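You operate a simulated robot arm through the tools that you are given. There is no shell and no other tool. Be economical: measure what you need, move in short steps, check, and stop when the job is done.

You run a simulated two-armed robot. Do the job below in one go: nothing can be reset, and whatever is moved stays where it is left.

## Task
Pick up the long core from the top of the grey workbench with one hand, pass it to the other hand and put it on the bottom shelf of the black rack. Set down upright: long core.

The check looks at the end state, three seconds after you hand in, the way a careful person would. Anything else that was tipped, shoved, dropped, spilled or broken makes it a failure.

## Robot
Two 7-joint arms with two-finger parallel grippers on one trunk, on a base that drives. Base frame: it is fixed to the floor where the robot stands at the start and does not move with it; the origin is under the middle of the robot, x ahead of it, y to its left, z up; the surface under the hand at the start is at about z = 0.856. Units: m, rad, N and s.
The left shoulder is at the start at [0.05, 0.209, 1.196], the right one opposite. With the tool pointing down near the work surface each hand reaches from about 0.24 to 0.9 m from the robot's upright axis, wherever it stands, measured 20 degrees to its own side. Places, roughly: bottom shelf of the black rack [-3, 0.5, 0.3]. Payload 4.4 kg a hand.
The TCP of each hand is the grasp point between the finger pads, 0.023 m short of the fingertips. In the tool frame z runs along the fingers and y along their closing line. The gripper opens to 0.094 m. The fingers are 0.038 m wide and 0.01 m thick; the gripper's body (0.054 by 0.096 m) begins 0.039 m behind the TCP.
Orientation is that of the tool frame in the base frame, as a unit quaternion [w, x, y, z]. With the fingers straight down and closing along the base's y, the tool's x points along the base's -x, its y along +y and its z along -z.

## Interface
- The arms move only by the tool nudge_tool. It takes "left_rows", "right_rows" or both (then of equal length, played together; a hand with none holds still); each is text: rows parted by semicolons, each of 7 numbers parted by spaces: the shift along the tool's x, y, z in m, then the turn, a rotation vector about the tool's x, y, z in rad, then the finger opening in m, from 0 to 0.094. In form: tx ty tz ax ay az fingers; .... A call has 1 to 8 rows; each row is the pose to reach, as a shift and turn from the pose commanded when the call began, along the tool's axes at that moment. A row lasts 0.2 s, in which the tool goes at most 0.05 m and 0.15 rad; a call with a longer step from one row to the next is refused whole, and so is a gripper value outside its range. A pose out of reach is approached as far as the arm can. The call stops where the force on the tool passes 40 N (or 10 N more than at its start, if that is more) or the arm is blocked; 0.2 s more then pass. The fingers move at their own pace (about 0.108 m/s each) and stop on an object; they squeeze with about 37 N. The grip force told is the motor's: it shows also when the fingers shut on nothing. Time passes only in rows, and 0.2 s behind the last, so rows that repeat a pose let the fingers close. It gives the time, the measured TCP pose, the force on the tool (base axes), the opening and the grip force at its end, in the units of the frame above (readings bear some noise), with the torque about the TCP (base axes, N m) and any sound that the robot's microphone picked up.
- Cameras (640 x 400 px; columns grow to the right, rows downward): "scene" is now at [0.1559, 0.013, 1.3667]; the picture's right is [0.15, -0.99, 0.00], its down [-0.58, -0.09, -0.81] and it looks along [0.80, 0.12, -0.58] (base axes); focal length 271 px, centre (320, 200). "left" rides on the left gripper at [0.086, -0.016, -0.074] in its tool frame; the picture's right is [0.18, 0.98, 0.00], its down [-0.58, 0.11, -0.81] and it looks along [-0.79, 0.15, 0.59] (tool axes); focal length 243 px, centre (320, 200). "right" rides on the right gripper at [0.086, 0.016, -0.074] in its tool frame; the picture's right is [-0.18, 0.98, 0.00], its down [-0.58, -0.11, -0.81] and it looks along [-0.79, -0.15, 0.59] (tool axes); focal length 243 px, centre (320, 200). There is no depth. A picture from a camera that has moved, and an enlarged one, comes with that camera's place and axes in the base frame and with its lens.
- snapshot(camera): a new picture of that camera. No time passes.
- lift_body(by): slides the trunk up (or, below 0, down) by that many m; the arms and the scene camera ride with it, the base frame stays. It gives what a move gives, with no picture.
- drive_base(legs): drives the robot by 1 to 6 legs, each [ahead, left, turn to the left] in m, m and rad, along the robot's own axes; the way and the turn of a leg run together, so that a leg with both is an arc; at most 1.5 m and 3.142 rad a leg. The arms and the cameras ride along, it lands a little off, and it stops where it bumps. It gives what a move gives.
- head_to(pan, tilt): turns the head with the scene camera to pan (to the left, within 1.396 rad either way) and tilt (down, from -0.506 to 1.204), counted from straight ahead of the robot. It gives what a move gives.
- close_up(camera, box): a new picture of the part [left, top, right, bottom] of that camera's present view, enlarged. No time passes.
- hand_in(): hands the job in; it is judged then, once.

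Go step by step. Nothing tells you exact positions but the pictures and the camera data: compare them with the known pose of the tool, close in by small moves and look again before you grip or let go. The budget is 120 turns and 92 pictures, counting those below and the enlarged ones. Unless the task says otherwise, let go and move clear before handing in, and close with one line.

The tools are called after "Emit:" as name(argument=value, ...) on one line, values as JSON. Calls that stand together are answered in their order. nudge_tool: Moves the arms, as the interface text tells. Its arguments: {"type":"object","properties":{"left_rows":{"type":"string"},"right_rows":{"type":"string"}},"required":[]} The other tools are called the same way: lift_body (by) slides the trunk up or down; drive_base (legs) drives the base; head_to (pan, tilt) turns the head that bears the scene camera; snapshot (camera) takes a picture; close_up (camera, box) takes an enlarged picture of a part of a camera's view; hand_in () hands the job in.

At the start:

```text
time_s: 0.0
left_position: [0.4961, 0.3486, 1.1417]
left_orientation: [-0.001, 0.0, 1.0, 0.0]
left_ft_force: [0.8, 0.0, 0.3]
left_torque: [0.03, 0.01, -0.03]
left_opening: 0.094
left_gripper_force: 0.0
right_position: [0.5397, -0.1439, 1.1036]
right_orientation: [-0.001, -0.001, 1.0, -0.001]
right_ft_force: [0.2, -0.7, 0.3]
right_torque: [0.0, 0.0, 0.0]
right_opening: 0.0941
right_gripper_force: 0.0
trunk travel left (down, up): [-0.275, 0.288]
robot x, y, heading: [0.0008, -0.0023, -0.001]
head pan, tilt: [0.154, 0.621]
```

scene: 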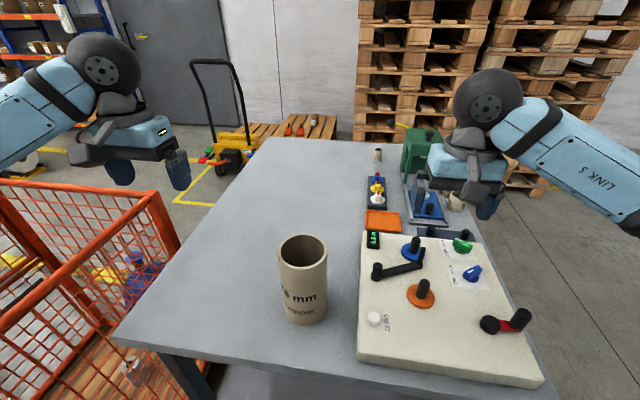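
right: 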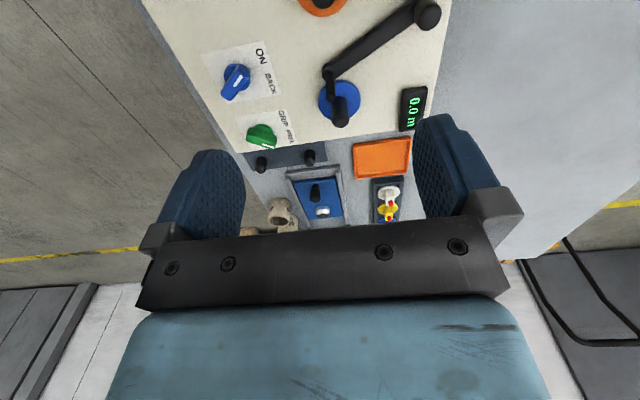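
left: 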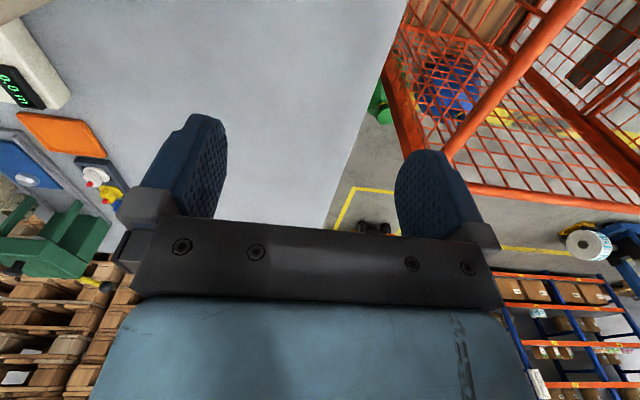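

The long core looks like the cardboard tube at about [0.48, 0.10], standing on the grey bench. I'll look closer at it before moving.

Emit:
close_up(camera="scene", box=[240, 210, 368, 340])

Emit:
close_up(camera="scene", box=[340, 130, 560, 390])

```text
3.08 times, centred on (304, 275) of scene
camera zoom: at [0.1559, 0.013, 1.3667], right [0.15, -0.99, 0.0], down [-0.58, -0.09, -0.81], along [0.8, 0.12, -0.58], focal length 834 px, centre (369, -31)
```

zoom: 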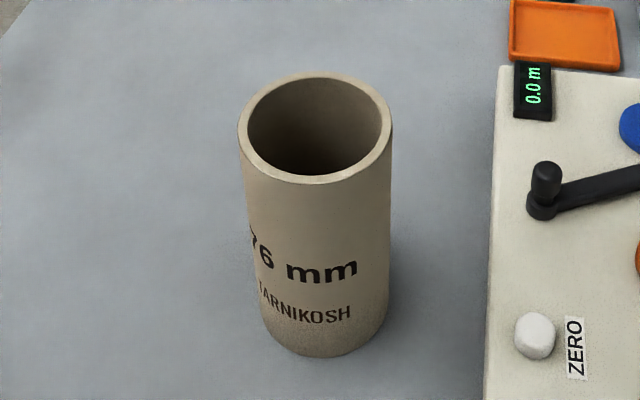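

```text
1.54 times, centred on (450, 260) of scene
camera zoom: at [0.1559, 0.013, 1.3667], right [0.15, -0.99, 0.0], down [-0.58, -0.09, -0.81], along [0.8, 0.12, -0.58], focal length 417 px, centre (120, 108)
```

zoom: 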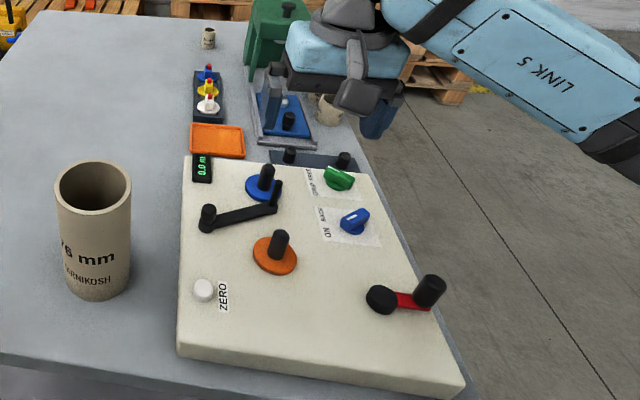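

The large tube is clear; two other small tube-like things stand further back. I check those so as not to confuse the "long core".

Emit:
close_up(camera="scene", box=[360, 135, 480, 235])

Emit:
close_up(camera="right", box=[230, 130, 420, 240])

```text
4.00 times, centred on (420, 185) of scene
camera zoom: at [0.1559, 0.013, 1.3667], right [0.15, -0.99, 0.0], down [-0.58, -0.09, -0.81], along [0.8, 0.12, -0.58], focal length 1084 px, centre (-80, 260)
```

zoom: 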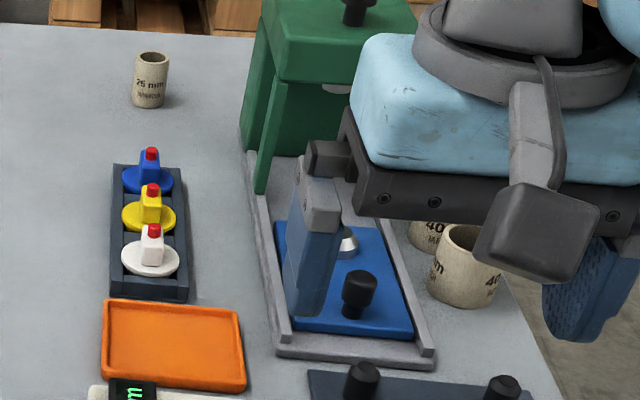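

```text
3.37 times, centred on (325, 185) of right
camera zoom: at [0.4516, -0.1268, 1.1796], right [0.18, 0.98, 0.0], down [0.58, -0.11, 0.81], along [0.79, -0.15, -0.59], focal length 817 px, centre (303, 250)
```

zoom: 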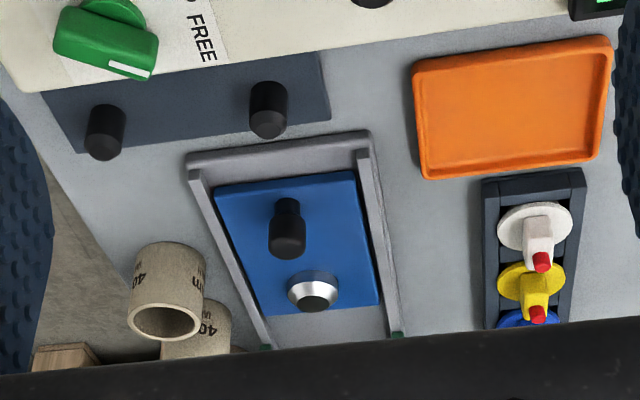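

The front tube (76 mm, about 0.086 m across, 0.165 m tall) is the long one; the others are short cores. Plan: the left hand takes it from above by its far wall, the right hand takes it from the front, tilted, and places it. First I turn the left wrist 90 degrees.

Emit:
nudge_tool(left_rows="0 0 0 0 0 0.15 0.06; 0 0 0 0 0 0.3 0.06; 0 0 0 0 0 0.45 0.06; 0 0 0 0 0 0.6 0.06; 0 0 0 0 0 0.75 0.06; 0 0 0 0 0 0.9 0.06; 0 0 0 0 0 1.05 0.06; 0 0 0 0 0 1.2 0.06")

```text
time_s: 1.8
left_position: [0.4955, 0.3473, 1.1412]
left_orientation: [-0.001, 0.565, 0.825, 0.0]
left_ft_force: [0.2, -0.3, -0.3]
left_torque: [0.04, 0.0, 0.0]
left_opening: 0.0602
left_gripper_force: 0.0
right_position: [0.5399, -0.1419, 1.1049]
right_orientation: [0.0, 0.001, 1.0, -0.001]
right_ft_force: [0.0, 0.7, -1.1]
right_torque: [0.01, 0.0, 0.01]
right_opening: 0.0942
right_gripper_force: 0.0
trunk travel left (down, up): [-0.275, 0.288]
robot x, y, heading: [-0.001, 0.0008, -0.002]
head pan, tilt: [0.154, 0.621]
```

Turning works. I finish the turn and move the left hand above the tube's far wall, still well above the rim.

Emit:
nudge_tool(left_rows="-0.035 -0.0103 0 0 0 0.13 0.06; -0.07 -0.0205 0 0 0 0.26 0.06; -0.105 -0.0308 0 0 0 0.371 0.06; -0.14 -0.041 0 0 0 0.371 0.06; -0.175 -0.0513 0 0 0 0.371 0.06; -0.21 -0.0616 0 0 0 0.371 0.06; -0.2427 -0.0712 0 0 0 0.371 0.06; -0.2427 -0.0712 0 0 0 0.371 0.06")

Emit:
snapshot(camera="left")

Emit:
snapshot(camera="scene")

```text
time_s: 3.6
left_position: [0.5174, 0.096, 1.1416]
left_orientation: [0.0, 0.707, 0.707, 0.001]
left_ft_force: [-0.1, -0.3, -0.1]
left_torque: [-0.03, 0.02, -0.04]
left_opening: 0.06
left_gripper_force: 0.1
right_position: [0.5389, -0.1425, 1.1053]
right_orientation: [0.0, 0.0, 1.0, -0.001]
right_ft_force: [0.2, 0.2, 0.1]
right_torque: [-0.02, 0.02, -0.01]
right_opening: 0.0939
right_gripper_force: 0.0
trunk travel left (down, up): [-0.275, 0.288]
robot x, y, heading: [0.0005, -0.0037, -0.001]
head pan, tilt: [0.154, 0.621]
```

```text
84 pictures are left
camera left: at [0.502, 0.1832, 1.216], right [0.98, 0.18, 0.0], down [0.11, -0.58, 0.81], along [0.15, -0.79, -0.59], focal length 243 px, centre (320, 200)
```

left: 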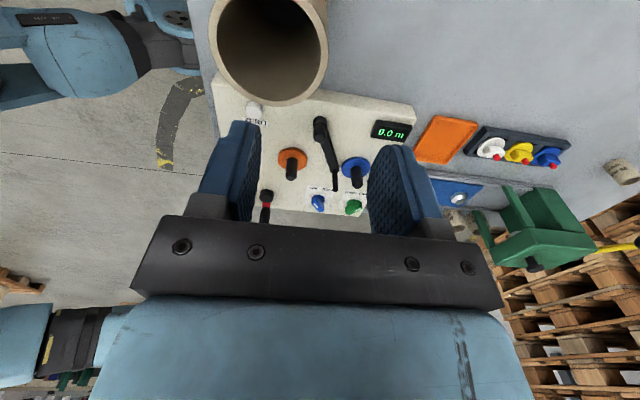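

```text
83 pictures are left
camera scene: at [0.1557, 0.0139, 1.3668], right [0.15, -0.99, 0.0], down [-0.57, -0.09, -0.81], along [0.8, 0.12, -0.58], focal length 271 px, centre (320, 200)
```

scene: 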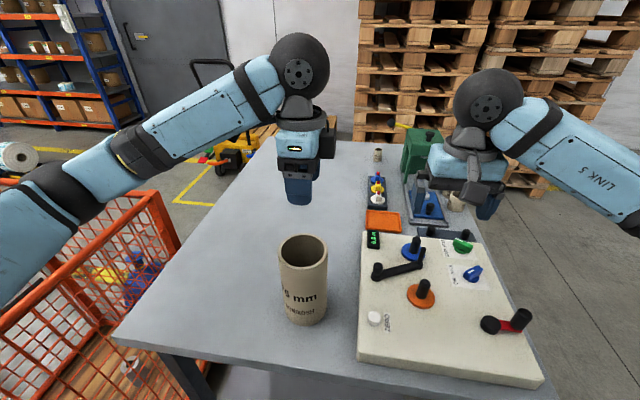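

The rim sits where predicted, within a few millimetres, and the open fingers straddle the far wall. I lower the left hand so one finger goes inside the tube and the other outside.

Emit:
nudge_tool(left_rows="0 0.002 0.03 0 0 0 0.06; 0 0.002 0.06 0 0 0 0.06; 0 0.002 0.085 0 0 0 0.06; 0 0.002 0.105 0 0 0 0.06; 0 0.002 0.12 0 0 0 0.06; 0 0.002 0.135 0 0 0 0.06")

Emit:
snapshot(camera="left")

Emit:
close_up(camera="scene", box=[230, 160, 390, 340])

```text
time_s: 5.0
left_position: [0.5206, 0.0954, 1.0057]
left_orientation: [-0.001, 0.707, 0.707, -0.001]
left_ft_force: [-0.4, -0.3, -0.4]
left_torque: [0.02, 0.02, 0.02]
left_opening: 0.0598
left_gripper_force: 0.1
right_position: [0.5396, -0.1435, 1.1044]
right_orientation: [0.0, 0.0, 1.0, 0.0]
right_ft_force: [0.4, 0.7, -0.6]
right_torque: [-0.03, 0.01, 0.02]
right_opening: 0.0941
right_gripper_force: 0.0
trunk travel left (down, up): [-0.275, 0.288]
robot x, y, heading: [0.0011, 0.0009, 0.001]
head pan, tilt: [0.154, 0.621]
```

```text
82 pictures are left
camera left: at [0.5046, 0.1832, 1.0802], right [0.98, 0.18, 0.0], down [0.11, -0.58, 0.81], along [0.15, -0.79, -0.59], focal length 243 px, centre (320, 200)
```

left: 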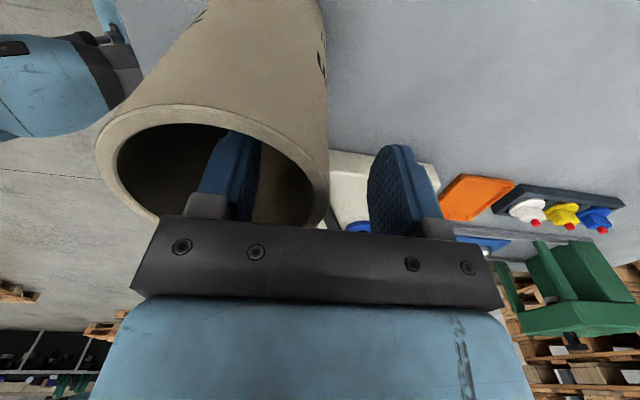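

```text
2.22 times, centred on (310, 250) of scene
camera zoom: at [0.1561, 0.0131, 1.3667], right [0.15, -0.99, 0.0], down [-0.58, -0.09, -0.81], along [0.8, 0.12, -0.58], focal length 602 px, centre (342, 89)
```

zoom: 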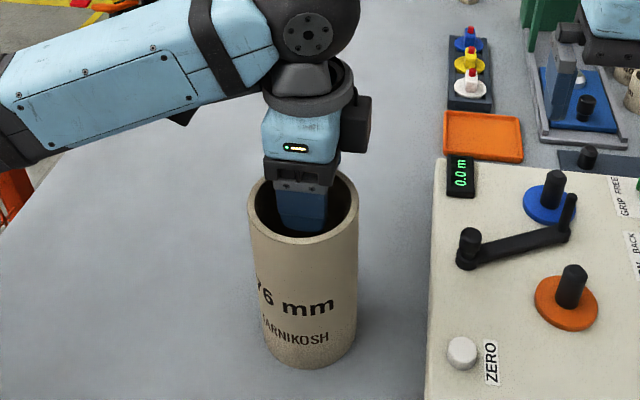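

The finger is inside the tube, centred, with the other outside. I close and lift slightly.

Emit:
nudge_tool(left_rows="0 0 0 0 0 0 0.03; 0 0 0 0 0 0 0.0; 0 0 0 0 0 0 0; 0 0 0 0 0 0 0; 0 0 -0.01 0 0 0 0; 0 0 -0.03 0 0 0 0")

Emit:
snapshot(camera="scene")

```text
time_s: 6.4
left_position: [0.5208, 0.0946, 1.0358]
left_orientation: [0.0, 0.707, 0.707, 0.0]
left_ft_force: [-0.7, -0.2, -1.6]
left_torque: [0.01, -0.05, -0.02]
left_opening: 0.0106
left_gripper_force: 36.9
right_position: [0.5391, -0.1422, 1.1047]
right_orientation: [0.0, -0.001, 1.0, 0.0]
right_ft_force: [0.5, 0.1, 0.6]
right_torque: [0.0, 0.0, 0.02]
right_opening: 0.094
right_gripper_force: 0.1
trunk travel left (down, up): [-0.275, 0.288]
robot x, y, heading: [-0.0005, -0.0009, 0.002]
head pan, tilt: [0.154, 0.621]
```

```text
80 pictures are left
camera scene: at [0.1559, 0.0128, 1.3667], right [0.15, -0.99, 0.0], down [-0.58, -0.09, -0.81], along [0.8, 0.12, -0.58], focal length 271 px, centre (320, 200)
```

scene: 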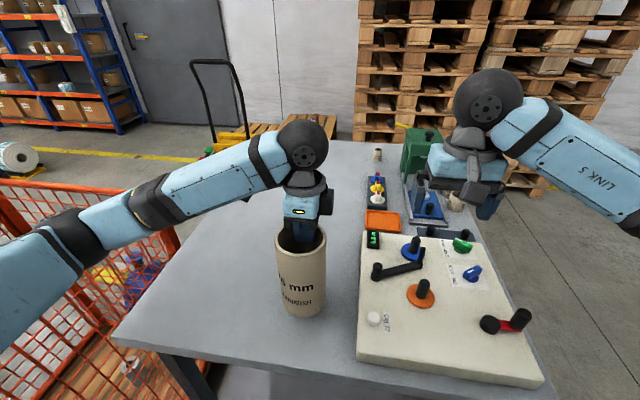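

The core is held firmly and has lifted about 3 cm. Now I lift it higher and forward with the left, while the right hand pitches up toward a 30-degree-below-horizontal approach.

Emit:
nudge_tool(left_rows="0 0 -0.03 0 0 0 0; 0 0 -0.06 0 0 0 0; 0 0.01 -0.09 0 0 0 0; -0.01 0.03 -0.1 0 0 0 0; -0.02 0.055 -0.1 0 0 0 0; -0.03 0.08 -0.1 0 0 0 0; -0.04 0.1 -0.1 0 0 0 0; -0.045 0.117 -0.1 0 0 0 0", right_rows="0 0 0 0 -0.14 0 0.094; 0 0 0 0 -0.28 0 0.094; 0 0 0 0 -0.42 0 0.094; 0 0 0 0 -0.56 0 0.094; 0 0 0 0 -0.7 0 0.094; 0 0 0 0 -0.84 0 0.094; 0 0 0 0 -0.98 0 0.094; 0 0 0 0 -1.05 0 0.094")

Emit:
snapshot(camera="scene")

Emit:
snapshot(camera="right")

```text
time_s: 8.2
left_position: [0.6375, 0.0524, 1.1345]
left_orientation: [0.0, 0.707, 0.707, 0.001]
left_ft_force: [0.4, -0.2, -1.3]
left_torque: [0.02, -0.08, -0.01]
left_opening: 0.0106
left_gripper_force: 36.8
right_position: [0.5398, -0.1438, 1.1047]
right_orientation: [0.503, 0.0, 0.864, 0.0]
right_ft_force: [-0.1, 0.6, -0.7]
right_torque: [0.04, 0.01, 0.01]
right_opening: 0.0943
right_gripper_force: 0.1
trunk travel left (down, up): [-0.275, 0.288]
robot x, y, heading: [0.0001, -0.0005, -0.005]
head pan, tilt: [0.154, 0.621]
```

```text
79 pictures are left
camera scene: at [0.1565, 0.0127, 1.3667], right [0.15, -0.99, 0.0], down [-0.58, -0.09, -0.81], along [0.8, 0.12, -0.58], focal length 271 px, centre (320, 200)
```

scene: 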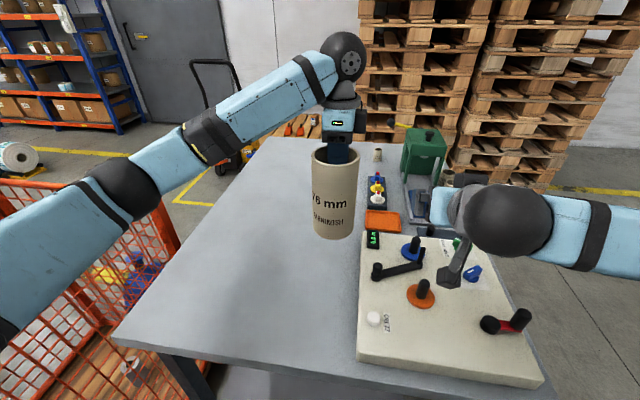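

```text
78 pictures are left
camera right: at [0.4311, -0.127, 1.0666], right [0.09, 0.98, 0.16], down [-0.41, -0.11, 0.9], along [0.91, -0.15, 0.39], focal length 243 px, centre (320, 200)
```

right: 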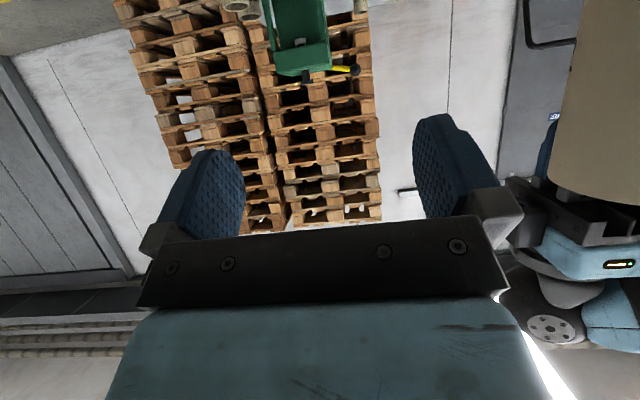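

The right hand can hold the pitched pose. The tube axis should be at about [0.600, 0.052] with its rim at z 1.150; I move the right hand to a pre-grasp 10 cm in front of it.

Emit:
nudge_tool(right_rows="0.007 0 -0.028 0 0 0 0.094; 0.0133 0.02 -0.0558 0 0 0 0.094; 0.0133 0.06 -0.0558 0 0 0 0.094; 0.0133 0.1 -0.0558 0 0 0 0.094; 0.0133 0.14 -0.0558 0 0 0 0.094; 0.0133 0.175 -0.0558 0 0 0 0.094; 0.0133 0.196 -0.0558 0 0 0 0.094; 0.0133 0.196 -0.0558 0 0 0 0.094")

Emit:
snapshot(camera="right")

Emit:
snapshot(camera="scene")

Emit:
snapshot(camera="left")

```text
time_s: 10.0
left_position: [0.6369, 0.0509, 1.1355]
left_orientation: [0.0, 0.707, 0.707, 0.0]
left_ft_force: [0.5, -0.5, -1.3]
left_torque: [0.03, -0.07, 0.03]
left_opening: 0.0105
left_gripper_force: 37.1
right_position: [0.4846, 0.052, 1.1215]
right_orientation: [0.501, 0.0, 0.865, 0.0]
right_ft_force: [-0.4, 0.1, 0.3]
right_torque: [0.0, -0.03, 0.03]
right_opening: 0.0941
right_gripper_force: 0.1
trunk travel left (down, up): [-0.275, 0.288]
robot x, y, heading: [0.0009, 0.0022, 0.004]
head pan, tilt: [0.154, 0.621]
```

```text
77 pictures are left
camera right: at [0.3752, 0.0684, 1.0832], right [0.09, 0.98, 0.16], down [-0.41, -0.11, 0.91], along [0.91, -0.15, 0.39], focal length 243 px, centre (320, 200)
```

right: 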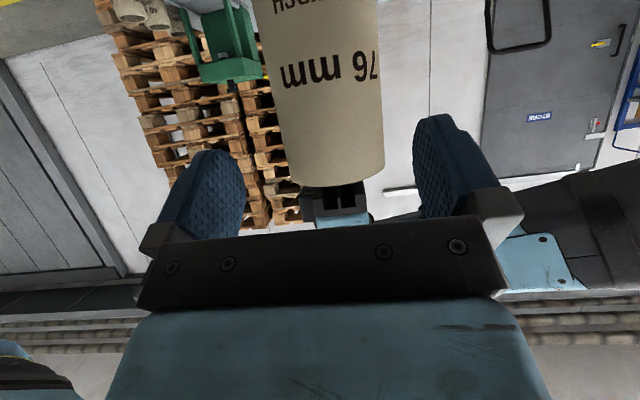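

```text
76 pictures are left
camera scene: at [0.1562, 0.0125, 1.3667], right [0.15, -0.99, 0.0], down [-0.58, -0.09, -0.81], along [0.8, 0.12, -0.58], focal length 271 px, centre (320, 200)
```

scene: 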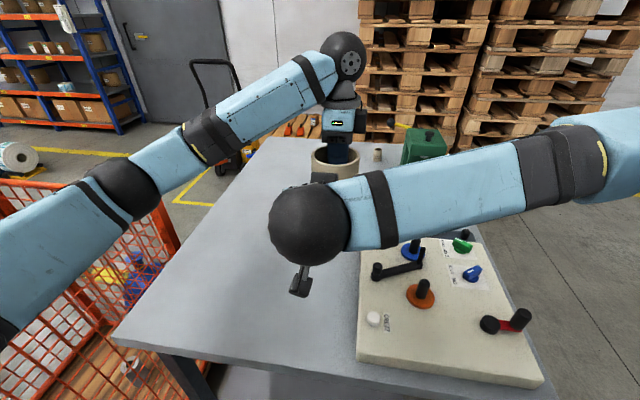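

```text
75 pictures are left
camera left: at [0.6211, 0.1382, 1.2099], right [0.98, 0.18, 0.0], down [0.11, -0.58, 0.81], along [0.15, -0.79, -0.59], focal length 243 px, centre (320, 200)
```

left: 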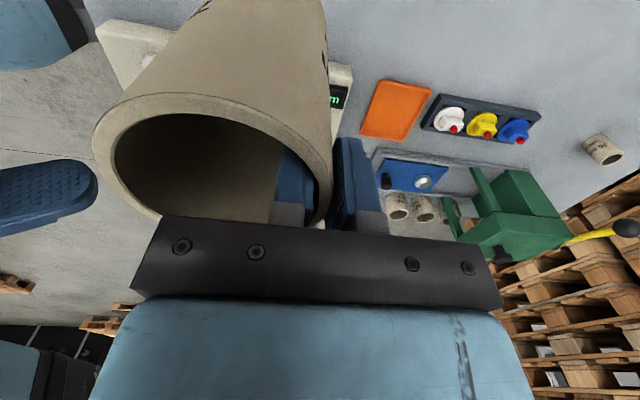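

The fingers point straight at the tube, about 3 mm left correction needed. I go in partway, then check from both wrist cameras.

Emit:
nudge_tool(right_rows="-0.01 0.0025 0.0174 0 0 0 0.094; -0.0198 0.0025 0.0348 0 0 0 0.094; -0.0247 0.0025 0.0435 0 0 0 0.094")

Emit:
snapshot(camera="right")

Emit:
snapshot(camera="left")

```text
time_s: 10.8
left_position: [0.6366, 0.0519, 1.1351]
left_orientation: [0.0, 0.708, 0.707, 0.0]
left_ft_force: [-0.1, 0.5, -2.5]
left_torque: [0.02, -0.05, 0.0]
left_opening: 0.0107
left_gripper_force: 37.0
right_position: [0.5344, 0.0541, 1.1203]
right_orientation: [0.501, 0.0, 0.865, 0.0]
right_ft_force: [0.4, 0.4, -0.1]
right_torque: [-0.01, 0.01, 0.03]
right_opening: 0.0942
right_gripper_force: 0.0
trunk travel left (down, up): [-0.275, 0.288]
robot x, y, heading: [-0.0012, 0.0021, 0.002]
head pan, tilt: [0.154, 0.621]
```

```text
74 pictures are left
camera right: at [0.426, 0.0715, 1.0831], right [0.09, 0.98, 0.16], down [-0.41, -0.11, 0.91], along [0.91, -0.15, 0.39], focal length 243 px, centre (320, 200)
```

right: 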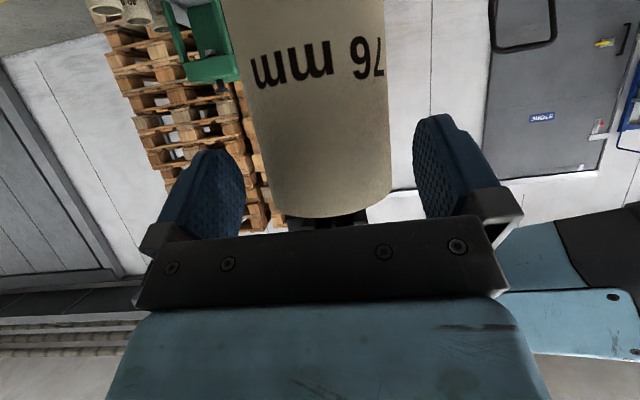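

```text
73 pictures are left
camera left: at [0.621, 0.1388, 1.2099], right [0.98, 0.18, 0.0], down [0.11, -0.58, 0.81], along [0.15, -0.79, -0.59], focal length 243 px, centre (320, 200)
```

left: 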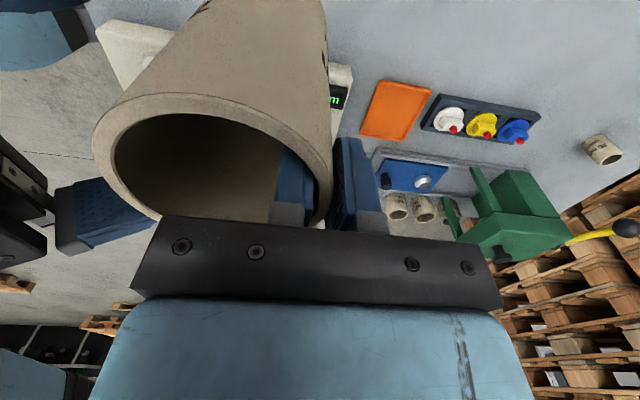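

I enlarge to measure the lateral centring.

Emit:
close_up(camera="right", box=[180, 90, 480, 250])

```text
2.13 times, centred on (330, 170) of right
camera zoom: at [0.426, 0.0715, 1.0831], right [0.09, 0.98, 0.16], down [-0.41, -0.11, 0.91], along [0.91, -0.15, 0.39], focal length 518 px, centre (299, 264)
```

zoom: 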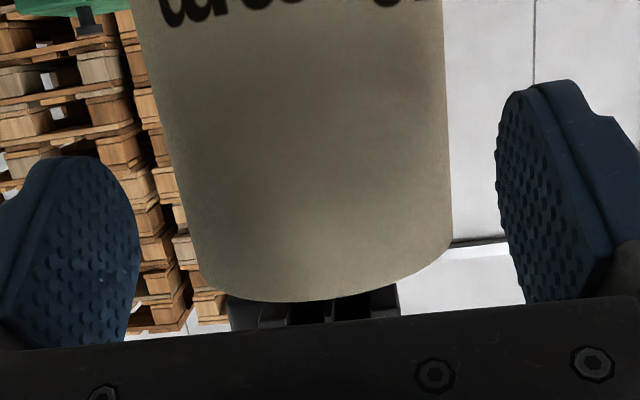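

The tube is centred to within 1 mm and plumb between the fingers. I advance slowly to the grasp depth.

Emit:
nudge_tool(right_rows="-0.009 0.0008 0.012 0 0 0 0.094; -0.016 0.0008 0.022 0 0 0 0.094; -0.022 0.0008 0.032 0 0 0 0.094; -0.0275 0.0008 0.0403 0 0 0 0.094")

Emit:
snapshot(camera="right")

Emit:
snapshot(camera="left")

```text
time_s: 11.8
left_position: [0.6378, 0.0528, 1.1351]
left_orientation: [0.0, 0.708, 0.706, 0.0]
left_ft_force: [2.1, -0.4, -1.6]
left_torque: [-0.01, -0.04, 0.03]
left_opening: 0.0106
left_gripper_force: 36.9
right_position: [0.5829, 0.0556, 1.1243]
right_orientation: [0.501, 0.0, 0.866, -0.001]
right_ft_force: [-3.0, -0.1, 0.6]
right_torque: [-0.01, -0.03, -0.03]
right_opening: 0.094
right_gripper_force: 0.1
trunk travel left (down, up): [-0.275, 0.288]
robot x, y, heading: [-0.0026, -0.0014, 0.002]
head pan, tilt: [0.154, 0.621]
```

```text
71 pictures are left
camera right: at [0.4743, 0.0722, 1.0867], right [0.09, 0.98, 0.16], down [-0.41, -0.11, 0.91], along [0.91, -0.15, 0.39], focal length 243 px, centre (320, 200)
```

right: 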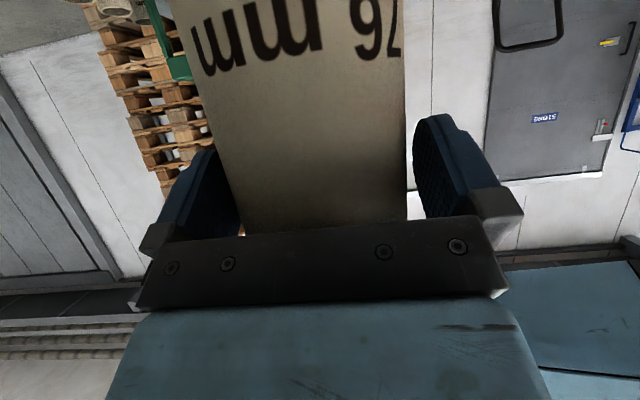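

```text
70 pictures are left
camera left: at [0.6211, 0.1387, 1.2098], right [0.98, 0.18, 0.0], down [0.11, -0.58, 0.81], along [0.15, -0.79, -0.59], focal length 243 px, centre (320, 200)
```

left: 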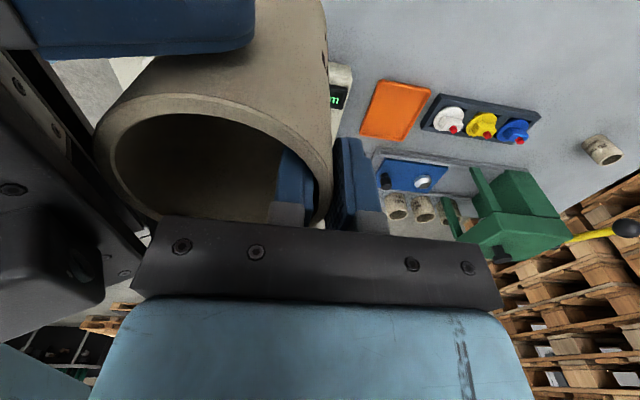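

The fingers straddle the tube, with a slight 3 N touch at the palm. I back off 2 mm and close the right gripper.

Emit:
nudge_tool(right_rows="0 0 -0.003 0 0 0 0.094; 0 0 -0.003 0 0 0 0.08; 0 0 -0.003 0 0 0 0.06; 0 0 -0.003 0 0 0 0.06; 0 0 -0.003 0 0 0 0.06")

Emit:
snapshot(camera="right")

```text
time_s: 13.0
left_position: [0.6372, 0.0523, 1.1348]
left_orientation: [-0.001, 0.707, 0.707, 0.0]
left_ft_force: [-7.8, 27.4, -0.6]
left_torque: [0.15, 0.19, -1.31]
left_opening: 0.0107
left_gripper_force: 37.2
right_position: [0.5809, 0.0557, 1.127]
right_orientation: [0.501, 0.0, 0.865, 0.0]
right_ft_force: [7.8, -28.3, -0.1]
right_torque: [0.1, -0.08, -0.27]
right_opening: 0.0872
right_gripper_force: 37.0
trunk travel left (down, up): [-0.275, 0.288]
robot x, y, heading: [0.0019, -0.0023, -0.001]
head pan, tilt: [0.154, 0.621]
```

```text
69 pictures are left
camera right: at [0.4724, 0.0715, 1.0883], right [0.09, 0.98, 0.16], down [-0.41, -0.11, 0.91], along [0.91, -0.15, 0.39], focal length 243 px, centre (320, 200)
```

right: 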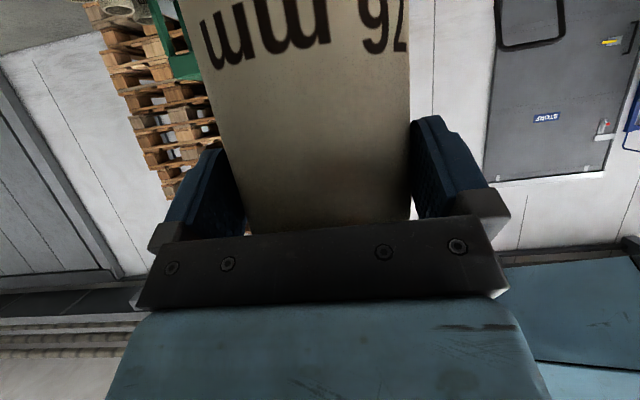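

Both hands hold it, with a 28 N sideways pull from a slight offset. I relax the right hand 2 mm toward -y, then look at the forces.

Emit:
nudge_tool(right_rows="0 -0.001 0 0 0 0 0.06; 0 -0.002 0 0 0 0 0.06; 0 -0.002 0 0 0 0 0.06")

```text
time_s: 13.8
left_position: [0.636, 0.0506, 1.1353]
left_orientation: [0.0, 0.707, 0.707, 0.0]
left_ft_force: [-8.0, 21.7, 0.7]
left_torque: [0.85, 0.04, -1.17]
left_opening: 0.0109
left_gripper_force: 37.1
right_position: [0.5813, 0.0543, 1.126]
right_orientation: [0.501, -0.001, 0.865, 0.001]
right_ft_force: [8.1, -23.5, -0.6]
right_torque: [-0.69, 0.13, -0.08]
right_opening: 0.087
right_gripper_force: 36.6
trunk travel left (down, up): [-0.275, 0.288]
robot x, y, heading: [-0.0016, -0.0038, 0.004]
head pan, tilt: [0.154, 0.621]
```

The force is lower; now I open the left hand, leaving the tube in the right, and check before lifting the left clear.

Emit:
nudge_tool(left_rows="0 0 0 0 0 0 0.03; 0 0 0 0 0 0 0.05; 0 0 0 0 0 0 0.05; 0 0 0 0 0 0 0.05")

Emit:
snapshot(camera="left")

```text
time_s: 14.8
left_position: [0.6372, 0.0511, 1.1345]
left_orientation: [0.0, 0.707, 0.707, 0.0]
left_ft_force: [-0.8, -0.9, 0.2]
left_torque: [0.0, -0.02, -0.02]
left_opening: 0.05
left_gripper_force: 0.0
right_position: [0.5804, 0.0534, 1.1267]
right_orientation: [0.501, 0.0, 0.865, 0.001]
right_ft_force: [-0.1, 0.0, -0.1]
right_torque: [-0.05, 0.03, -0.01]
right_opening: 0.0855
right_gripper_force: 37.4
trunk travel left (down, up): [-0.275, 0.288]
robot x, y, heading: [-0.0026, -0.0029, -0.002]
head pan, tilt: [0.154, 0.621]
```

```text
68 pictures are left
camera left: at [0.621, 0.1386, 1.2099], right [0.98, 0.18, 0.0], down [0.11, -0.58, 0.81], along [0.15, -0.79, -0.59], focal length 243 px, centre (320, 200)
```

left: 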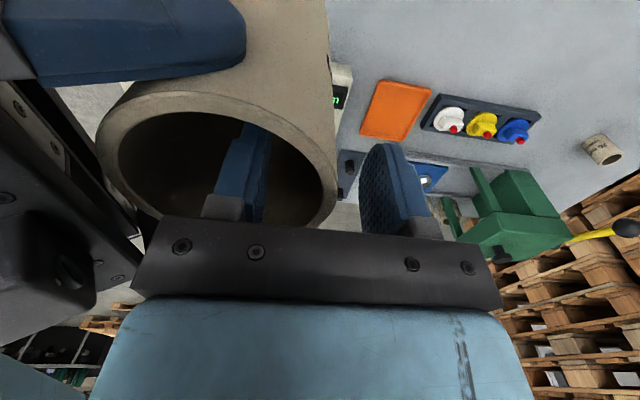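

The tube stays in the right hand. Left goes straight up, then away to the left.

Emit:
nudge_tool(left_rows="0 0 -0.03 0 0 0 0.05; 0 0 -0.06 0 0 0 0.05; 0 0 -0.09 0 0 0 0.05; 0.03 0 -0.11 0 0 0 0.05; 0.075 -0.02 -0.11 0 0 0 0.05; 0.12 -0.04 -0.11 0 0 0 0.05; 0.165 -0.06 -0.11 0 0 0 0.05; 0.21 -0.08 -0.11 0 0 0 0.05")

Emit:
snapshot(camera="scene")

Emit:
snapshot(camera="right")

```text
time_s: 16.6
left_position: [0.5547, 0.2626, 1.2445]
left_orientation: [0.001, 0.708, 0.707, 0.0]
left_ft_force: [0.5, 0.2, -0.1]
left_torque: [-0.03, 0.02, 0.0]
left_opening: 0.0499
left_gripper_force: 0.1
right_position: [0.578, 0.0562, 1.127]
right_orientation: [0.501, 0.0, 0.865, -0.001]
right_ft_force: [-0.2, 0.8, -0.2]
right_torque: [0.0, 0.09, -0.04]
right_opening: 0.0856
right_gripper_force: 37.1
trunk travel left (down, up): [-0.275, 0.288]
robot x, y, heading: [0.0, 0.0005, 0.001]
head pan, tilt: [0.154, 0.621]
```

```text
67 pictures are left
camera scene: at [0.1548, 0.0149, 1.3669], right [0.15, -0.99, 0.0], down [-0.57, -0.09, -0.81], along [0.8, 0.12, -0.58], focal length 271 px, centre (320, 200)
```

scene: 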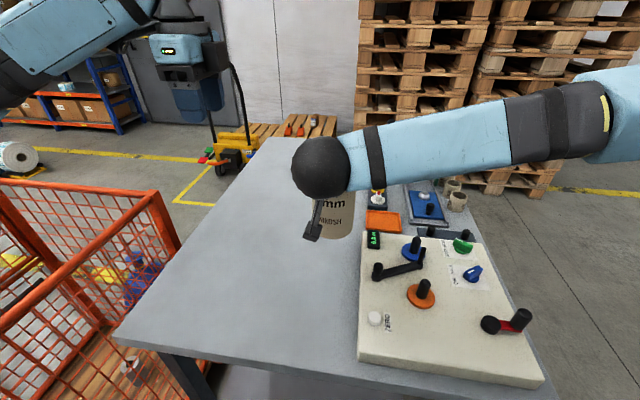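

```text
66 pictures are left
camera right: at [0.4705, 0.0721, 1.0891], right [0.09, 0.98, 0.16], down [-0.41, -0.11, 0.91], along [0.91, -0.15, 0.39], focal length 243 px, centre (320, 200)
```

right: 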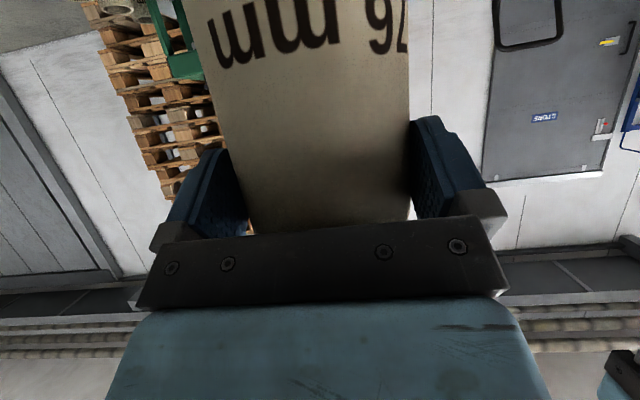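

The right hand holds the core alone. Now I look around left and right before driving to the rack behind.

Emit:
head_to(pan=1.39, tilt=0.35)

Emit:
snapshot(camera="scene")

Emit:
head_to(pan=-1.39, tilt=0.35)

Emit:
snapshot(camera="scene")

```text
time_s: 18.0
left_position: [0.5555, 0.2614, 1.2451]
left_orientation: [0.0, 0.708, 0.707, 0.0]
left_ft_force: [-0.1, -0.3, -0.1]
left_torque: [0.02, 0.0, -0.03]
left_opening: 0.05
left_gripper_force: 0.1
right_position: [0.5807, 0.055, 1.1268]
right_orientation: [0.501, 0.0, 0.865, 0.001]
right_ft_force: [-0.2, -0.1, 0.1]
right_torque: [0.02, 0.04, -0.04]
right_opening: 0.0858
right_gripper_force: 36.9
trunk travel left (down, up): [-0.275, 0.288]
robot x, y, heading: [0.001, 0.0026, 0.001]
head pan, tilt: [1.389, 0.351]
```

```text
65 pictures are left
camera scene: at [0.0863, 0.0912, 1.3913], right [0.98, -0.18, 0.0], down [-0.06, -0.34, -0.94], along [0.17, 0.92, -0.34], focal length 271 px, centre (320, 200)
```

scene: 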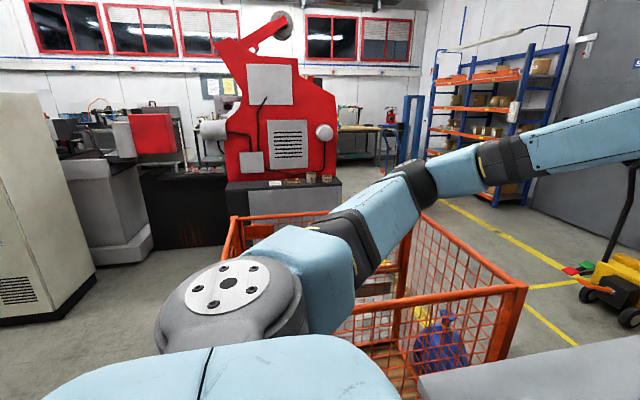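

```text
time_s: 20.5
left_position: [0.557, 0.2615, 1.2428]
left_orientation: [0.0, 0.707, 0.707, 0.001]
left_ft_force: [-0.1, 0.1, -0.3]
left_torque: [-0.03, 0.0, -0.02]
left_opening: 0.0501
left_gripper_force: 0.0
right_position: [0.5794, 0.0544, 1.1269]
right_orientation: [0.501, 0.0, 0.865, 0.0]
right_ft_force: [-0.3, -0.1, -0.3]
right_torque: [0.01, 0.04, -0.03]
right_opening: 0.0857
right_gripper_force: 36.5
trunk travel left (down, up): [-0.275, 0.288]
robot x, y, heading: [0.0004, 0.0053, 0.005]
head pan, tilt: [-1.389, 0.351]
```

```text
64 pictures are left
camera scene: at [0.0863, -0.092, 1.3913], right [-0.98, -0.18, 0.0], down [-0.06, 0.34, -0.94], along [0.17, -0.92, -0.34], focal length 271 px, centre (320, 200)
```

scene: 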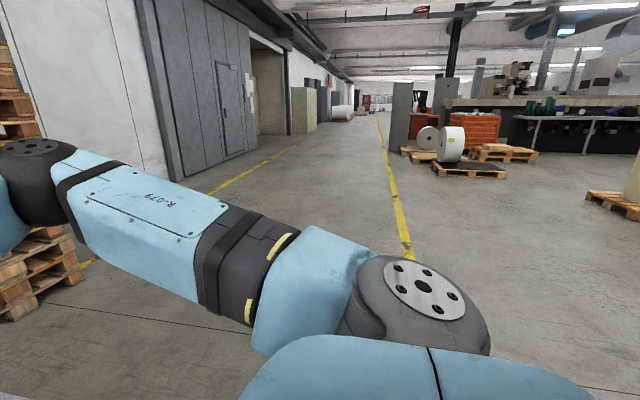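

The right side is open floor; cage and cabinet lie to the left. I back off 0.4 m, raise the gaze, turn right 90 degrees with the tube over clear space, then look behind.

Emit:
drive_base(legs=[[-0.4, 0, 0]])

Emit:
head_to(pan=-1.39, tilt=0.5)

Emit:
snapshot(camera="scene")

```text
time_s: 23.0
left_position: [0.159, 0.2598, 1.2446]
left_orientation: [0.0, 0.708, 0.706, 0.0]
left_ft_force: [-0.1, 0.0, 0.5]
left_torque: [0.01, 0.01, 0.04]
left_opening: 0.0499
left_gripper_force: 0.1
right_position: [0.1817, 0.0549, 1.1266]
right_orientation: [0.501, 0.001, 0.866, -0.001]
right_ft_force: [-0.4, 0.1, -0.2]
right_torque: [0.0, 0.08, 0.01]
right_opening: 0.0857
right_gripper_force: 37.1
trunk travel left (down, up): [-0.275, 0.288]
robot x, y, heading: [-0.3984, -0.0008, -0.004]
head pan, tilt: [-1.389, 0.351]
```

```text
time_s: 23.7
left_position: [0.1599, 0.2611, 1.2446]
left_orientation: [0.0, 0.709, 0.705, 0.0]
left_ft_force: [0.4, -0.5, 0.4]
left_torque: [-0.02, 0.01, -0.02]
left_opening: 0.0503
left_gripper_force: 0.1
right_position: [0.1829, 0.0531, 1.1256]
right_orientation: [0.501, 0.001, 0.866, 0.0]
right_ft_force: [0.5, 0.2, -1.0]
right_torque: [0.04, 0.05, 0.0]
right_opening: 0.0853
right_gripper_force: 37.0
trunk travel left (down, up): [-0.275, 0.288]
robot x, y, heading: [-0.3961, 0.0038, 0.001]
head pan, tilt: [-1.389, 0.499]
```

```text
63 pictures are left
camera scene: at [-0.3123, -0.0896, 1.3777], right [-0.98, -0.18, 0.0], down [-0.09, 0.47, -0.88], along [0.16, -0.86, -0.48], focal length 271 px, centre (320, 200)
```

scene: 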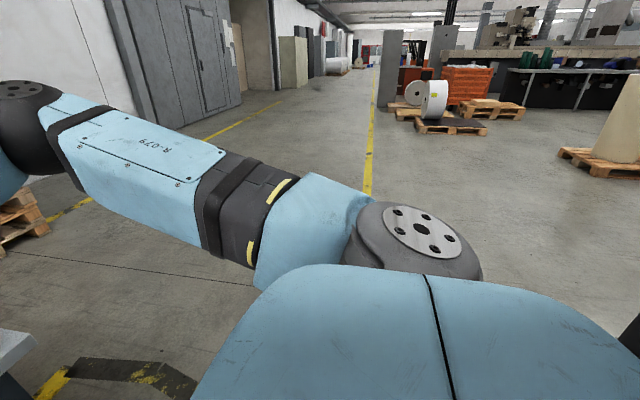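

The way to the right is clear. I turn right 1.57 and look toward the rack side.

Emit:
drive_base(legs=[[0, 0, -1.57]])

Emit:
head_to(pan=-1.2, tilt=0.4)

Emit:
snapshot(camera="scene")

```text
time_s: 27.9
left_position: [-0.1371, -0.5564, 1.2447]
left_orientation: [0.001, 1.0, 0.0, 0.0]
left_ft_force: [-0.5, 0.1, 0.2]
left_torque: [-0.01, 0.03, 0.0]
left_opening: 0.0501
left_gripper_force: 0.0
right_position: [-0.345, -0.5801, 1.1264]
right_orientation: [0.354, 0.613, 0.612, -0.354]
right_ft_force: [0.5, 0.9, 0.2]
right_torque: [0.02, 0.03, 0.0]
right_opening: 0.0856
right_gripper_force: 37.0
trunk travel left (down, up): [-0.275, 0.288]
robot x, y, heading: [-0.4001, 0.0001, -1.573]
head pan, tilt: [-1.389, 0.499]
```

```text
time_s: 28.6
left_position: [-0.1367, -0.5563, 1.2442]
left_orientation: [0.0, 1.0, -0.001, 0.0]
left_ft_force: [0.0, -0.1, 0.0]
left_torque: [0.02, -0.02, -0.02]
left_opening: 0.0499
left_gripper_force: 0.0
right_position: [-0.3441, -0.5804, 1.1255]
right_orientation: [0.354, 0.612, 0.612, -0.354]
right_ft_force: [0.3, -0.5, 0.1]
right_torque: [0.06, 0.0, 0.01]
right_opening: 0.0857
right_gripper_force: 36.7
trunk travel left (down, up): [-0.275, 0.288]
robot x, y, heading: [-0.3985, 0.0022, -1.578]
head pan, tilt: [-1.201, 0.4]
```

```text
62 pictures are left
camera scene: at [-0.4825, -0.1009, 1.3867], right [-0.36, 0.93, 0.0], down [0.36, 0.14, -0.92], along [-0.86, -0.33, -0.39], focal length 271 px, centre (320, 200)
```

scene: 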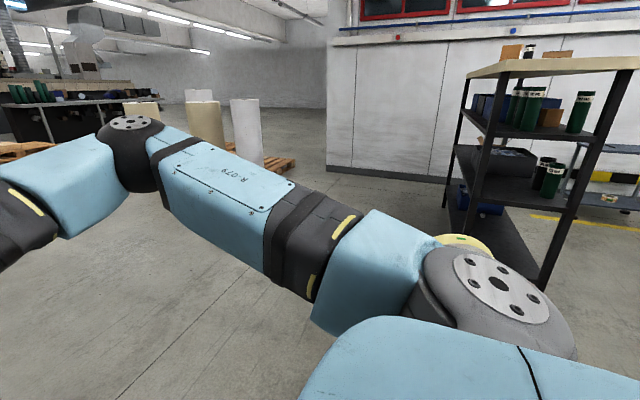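

The black rack is visible toward -x, plus a yellow round object nearer. I turn a further 1.1 rad right and look again.

Emit:
drive_base(legs=[[0, 0, -1.1]])

Emit:
head_to(pan=-0.45, tilt=0.45)

Emit:
snapshot(camera="scene")

```text
time_s: 31.8
left_position: [-0.7754, -0.4848, 1.2453]
left_orientation: [0.0, 0.853, -0.522, 0.0]
left_ft_force: [-0.3, -0.9, -0.1]
left_torque: [0.01, 0.0, 0.01]
left_opening: 0.0502
left_gripper_force: 0.2
right_position: [-0.8898, -0.3112, 1.1263]
right_orientation: [0.117, 0.841, 0.202, -0.488]
right_ft_force: [-0.4, 0.5, -0.3]
right_torque: [0.02, -0.03, 0.01]
right_opening: 0.0857
right_gripper_force: 37.6
trunk travel left (down, up): [-0.275, 0.288]
robot x, y, heading: [-0.4016, 0.0023, -2.673]
head pan, tilt: [-1.201, 0.4]
```

```text
time_s: 32.9
left_position: [-0.7753, -0.4851, 1.2439]
left_orientation: [0.0, 0.853, -0.522, 0.0]
left_ft_force: [0.7, -0.5, -0.1]
left_torque: [-0.01, 0.05, 0.01]
left_opening: 0.0498
left_gripper_force: 0.3
right_position: [-0.8902, -0.3116, 1.1246]
right_orientation: [0.117, 0.841, 0.203, -0.487]
right_ft_force: [0.2, 0.5, 0.9]
right_torque: [0.0, -0.05, 0.01]
right_opening: 0.0856
right_gripper_force: 36.9
trunk travel left (down, up): [-0.275, 0.288]
robot x, y, heading: [-0.3976, 0.0008, -2.672]
head pan, tilt: [-0.45, 0.45]
```

```text
61 pictures are left
camera scene: at [-0.5482, -0.0325, 1.3821], right [-0.02, 1.0, 0.0], down [0.44, 0.01, -0.9], along [-0.9, -0.02, -0.44], focal length 271 px, centre (320, 200)
```

scene: 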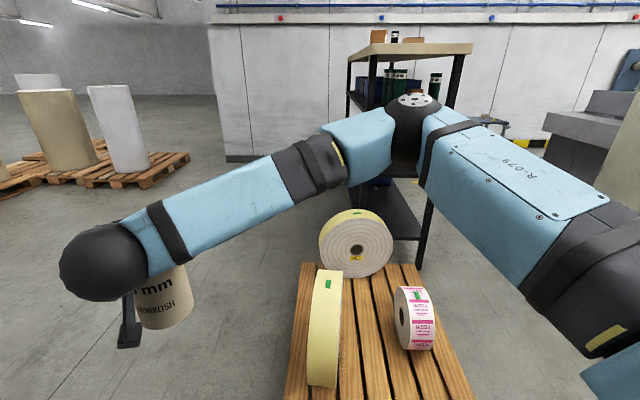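

A pallet with paper rolls (about x -2.05…-0.85, y -0.18…0.59) lies between me and the rack. I'll go around its -y side: square up, strafe left 0.95 m, and look at the rack from there.

Emit:
drive_base(legs=[[0, 0, -0.47], [0, 0.95, 0]])

Emit:
head_to(pan=-0.45, tilt=0.4)

Emit:
snapshot(camera="scene")

```text
time_s: 42.9
left_position: [-0.9484, -1.2188, 1.2445]
left_orientation: [-0.001, 0.71, -0.704, 0.0]
left_ft_force: [0.4, -0.9, -0.8]
left_torque: [0.0, 0.01, -0.01]
left_opening: 0.0499
left_gripper_force: 0.0
right_position: [-0.9747, -1.0108, 1.1262]
right_orientation: [0.002, 0.866, 0.004, -0.501]
right_ft_force: [-0.1, 0.2, 0.1]
right_torque: [0.0, -0.03, -0.03]
right_opening: 0.0856
right_gripper_force: 37.5
trunk travel left (down, up): [-0.275, 0.288]
robot x, y, heading: [-0.3992, -0.9511, -3.137]
head pan, tilt: [-0.45, 0.45]
```

```text
time_s: 43.6
left_position: [-0.9491, -1.2176, 1.2441]
left_orientation: [0.0, 0.71, -0.704, -0.001]
left_ft_force: [0.2, 0.4, -0.5]
left_torque: [0.0, 0.03, -0.03]
left_opening: 0.0501
left_gripper_force: 0.0
right_position: [-0.9746, -1.0111, 1.126]
right_orientation: [0.002, 0.865, 0.003, -0.501]
right_ft_force: [0.2, -0.8, 0.4]
right_torque: [0.0, -0.06, 0.02]
right_opening: 0.0854
right_gripper_force: 37.3
trunk travel left (down, up): [-0.275, 0.288]
robot x, y, heading: [-0.3939, -0.951, -3.133]
head pan, tilt: [-0.45, 0.4]
```

```text
60 pictures are left
camera scene: at [-0.5443, -0.9135, 1.3867], right [0.43, 0.9, 0.0], down [0.35, -0.17, -0.92], along [-0.83, 0.39, -0.39], focal length 271 px, centre (320, 200)
```

scene: 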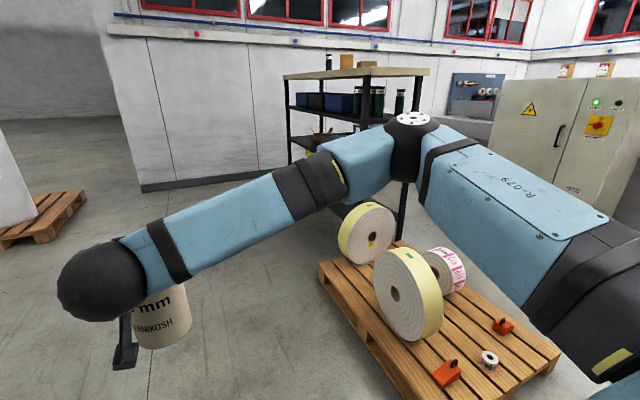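

I drive 0.9 m ahead along the pallet's side for a better view of the rack.

Emit:
drive_base(legs=[[0.9, 0, 0]])

Emit:
head_to(pan=-0.7, tilt=0.5)

Emit:
snapshot(camera="scene")

```text
time_s: 48.3
left_position: [-1.85, -1.224, 1.2446]
left_orientation: [0.0, 0.71, -0.704, 0.0]
left_ft_force: [-0.4, 0.4, 0.2]
left_torque: [-0.04, 0.0, 0.01]
left_opening: 0.0499
left_gripper_force: 0.1
right_position: [-1.8763, -1.0172, 1.1256]
right_orientation: [0.003, 0.866, 0.004, -0.5]
right_ft_force: [-0.9, -0.7, 0.2]
right_torque: [-0.02, -0.05, -0.01]
right_opening: 0.0858
right_gripper_force: 36.7
trunk travel left (down, up): [-0.275, 0.288]
robot x, y, heading: [-1.2994, -0.9605, -3.135]
head pan, tilt: [-0.45, 0.4]
```

```text
time_s: 49.1
left_position: [-1.8503, -1.2255, 1.2436]
left_orientation: [0.0, 0.71, -0.704, 0.0]
left_ft_force: [1.2, 0.4, 0.4]
left_torque: [-0.03, 0.01, -0.02]
left_opening: 0.0498
left_gripper_force: 0.0
right_position: [-1.8768, -1.0177, 1.1255]
right_orientation: [0.002, 0.866, 0.004, -0.501]
right_ft_force: [0.3, -0.2, 0.0]
right_torque: [-0.01, -0.06, 0.01]
right_opening: 0.0854
right_gripper_force: 37.3
trunk travel left (down, up): [-0.275, 0.288]
robot x, y, heading: [-1.2962, -0.9584, -3.133]
head pan, tilt: [-0.7, 0.499]
```

```text
59 pictures are left
camera scene: at [-1.4317, -0.9026, 1.3777], right [0.64, 0.77, 0.0], down [0.37, -0.3, -0.88], along [-0.68, 0.56, -0.48], focal length 271 px, centre (320, 200)
```

scene: 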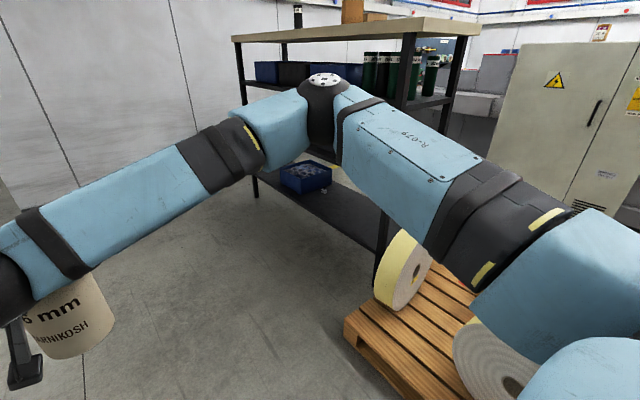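

The rack's open long side faces -y, running roughly x -3.9…-2.25, front at y≈0.25; a blue bin is on the left part of the bottom shelf. I drive on to x≈-2.8 and turn to face it.

Emit:
drive_base(legs=[[1.45, 0, 0], [0, 0, -1.57]])

Emit:
head_to(pan=0.0, tilt=0.6)

Emit:
snapshot(camera="scene")

Emit:
snapshot(camera="left")

```text
time_s: 60.1
left_position: [-3.0056, -0.4063, 1.2447]
left_orientation: [-0.001, 0.001, 1.0, 0.001]
left_ft_force: [-0.1, 0.4, 0.3]
left_torque: [0.01, 0.0, 0.01]
left_opening: 0.0501
left_gripper_force: 0.0
right_position: [-2.7974, -0.3831, 1.1253]
right_orientation: [0.354, -0.611, 0.613, 0.353]
right_ft_force: [-0.2, 0.1, 0.6]
right_torque: [-0.03, 0.03, 0.0]
right_opening: 0.0853
right_gripper_force: 37.3
trunk travel left (down, up): [-0.275, 0.288]
robot x, y, heading: [-2.7463, -0.9661, 1.572]
head pan, tilt: [-0.7, 0.499]
```

```text
time_s: 61.2
left_position: [-3.0057, -0.4068, 1.2447]
left_orientation: [0.0, 0.002, 1.0, 0.0]
left_ft_force: [0.0, -0.4, -0.4]
left_torque: [0.02, -0.03, 0.02]
left_opening: 0.0501
left_gripper_force: 0.1
right_position: [-2.7981, -0.3839, 1.125]
right_orientation: [0.354, -0.612, 0.612, 0.354]
right_ft_force: [-0.1, -0.6, 0.4]
right_torque: [-0.07, -0.02, 0.0]
right_opening: 0.0854
right_gripper_force: 37.0
trunk travel left (down, up): [-0.275, 0.288]
robot x, y, heading: [-2.7492, -0.9675, 1.565]
head pan, tilt: [0.0, 0.6]
```

```text
58 pictures are left
camera scene: at [-2.7434, -0.8084, 1.3685], right [1.0, 0.0, 0.0], down [0.0, -0.56, -0.83], along [0.0, 0.83, -0.56], focal length 271 px, centre (320, 200)
```

scene: 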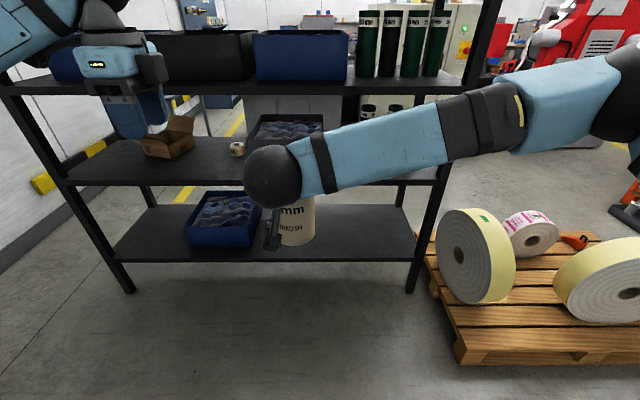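

```text
57 pictures are left
camera left: at [-3.0919, -0.4223, 1.3197], right [-0.18, 0.98, 0.0], down [0.58, 0.11, 0.81], along [0.79, 0.15, -0.59], focal length 243 px, centre (320, 200)
```

left: 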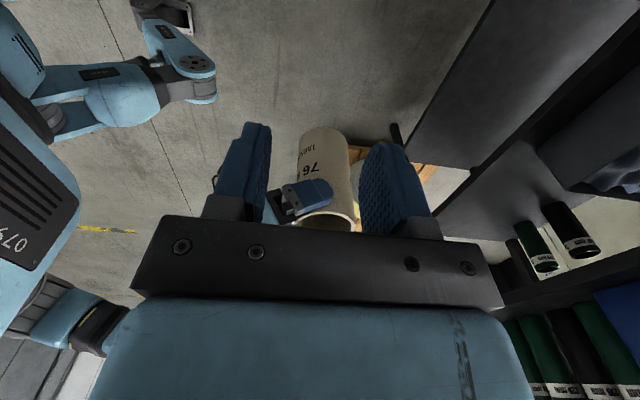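

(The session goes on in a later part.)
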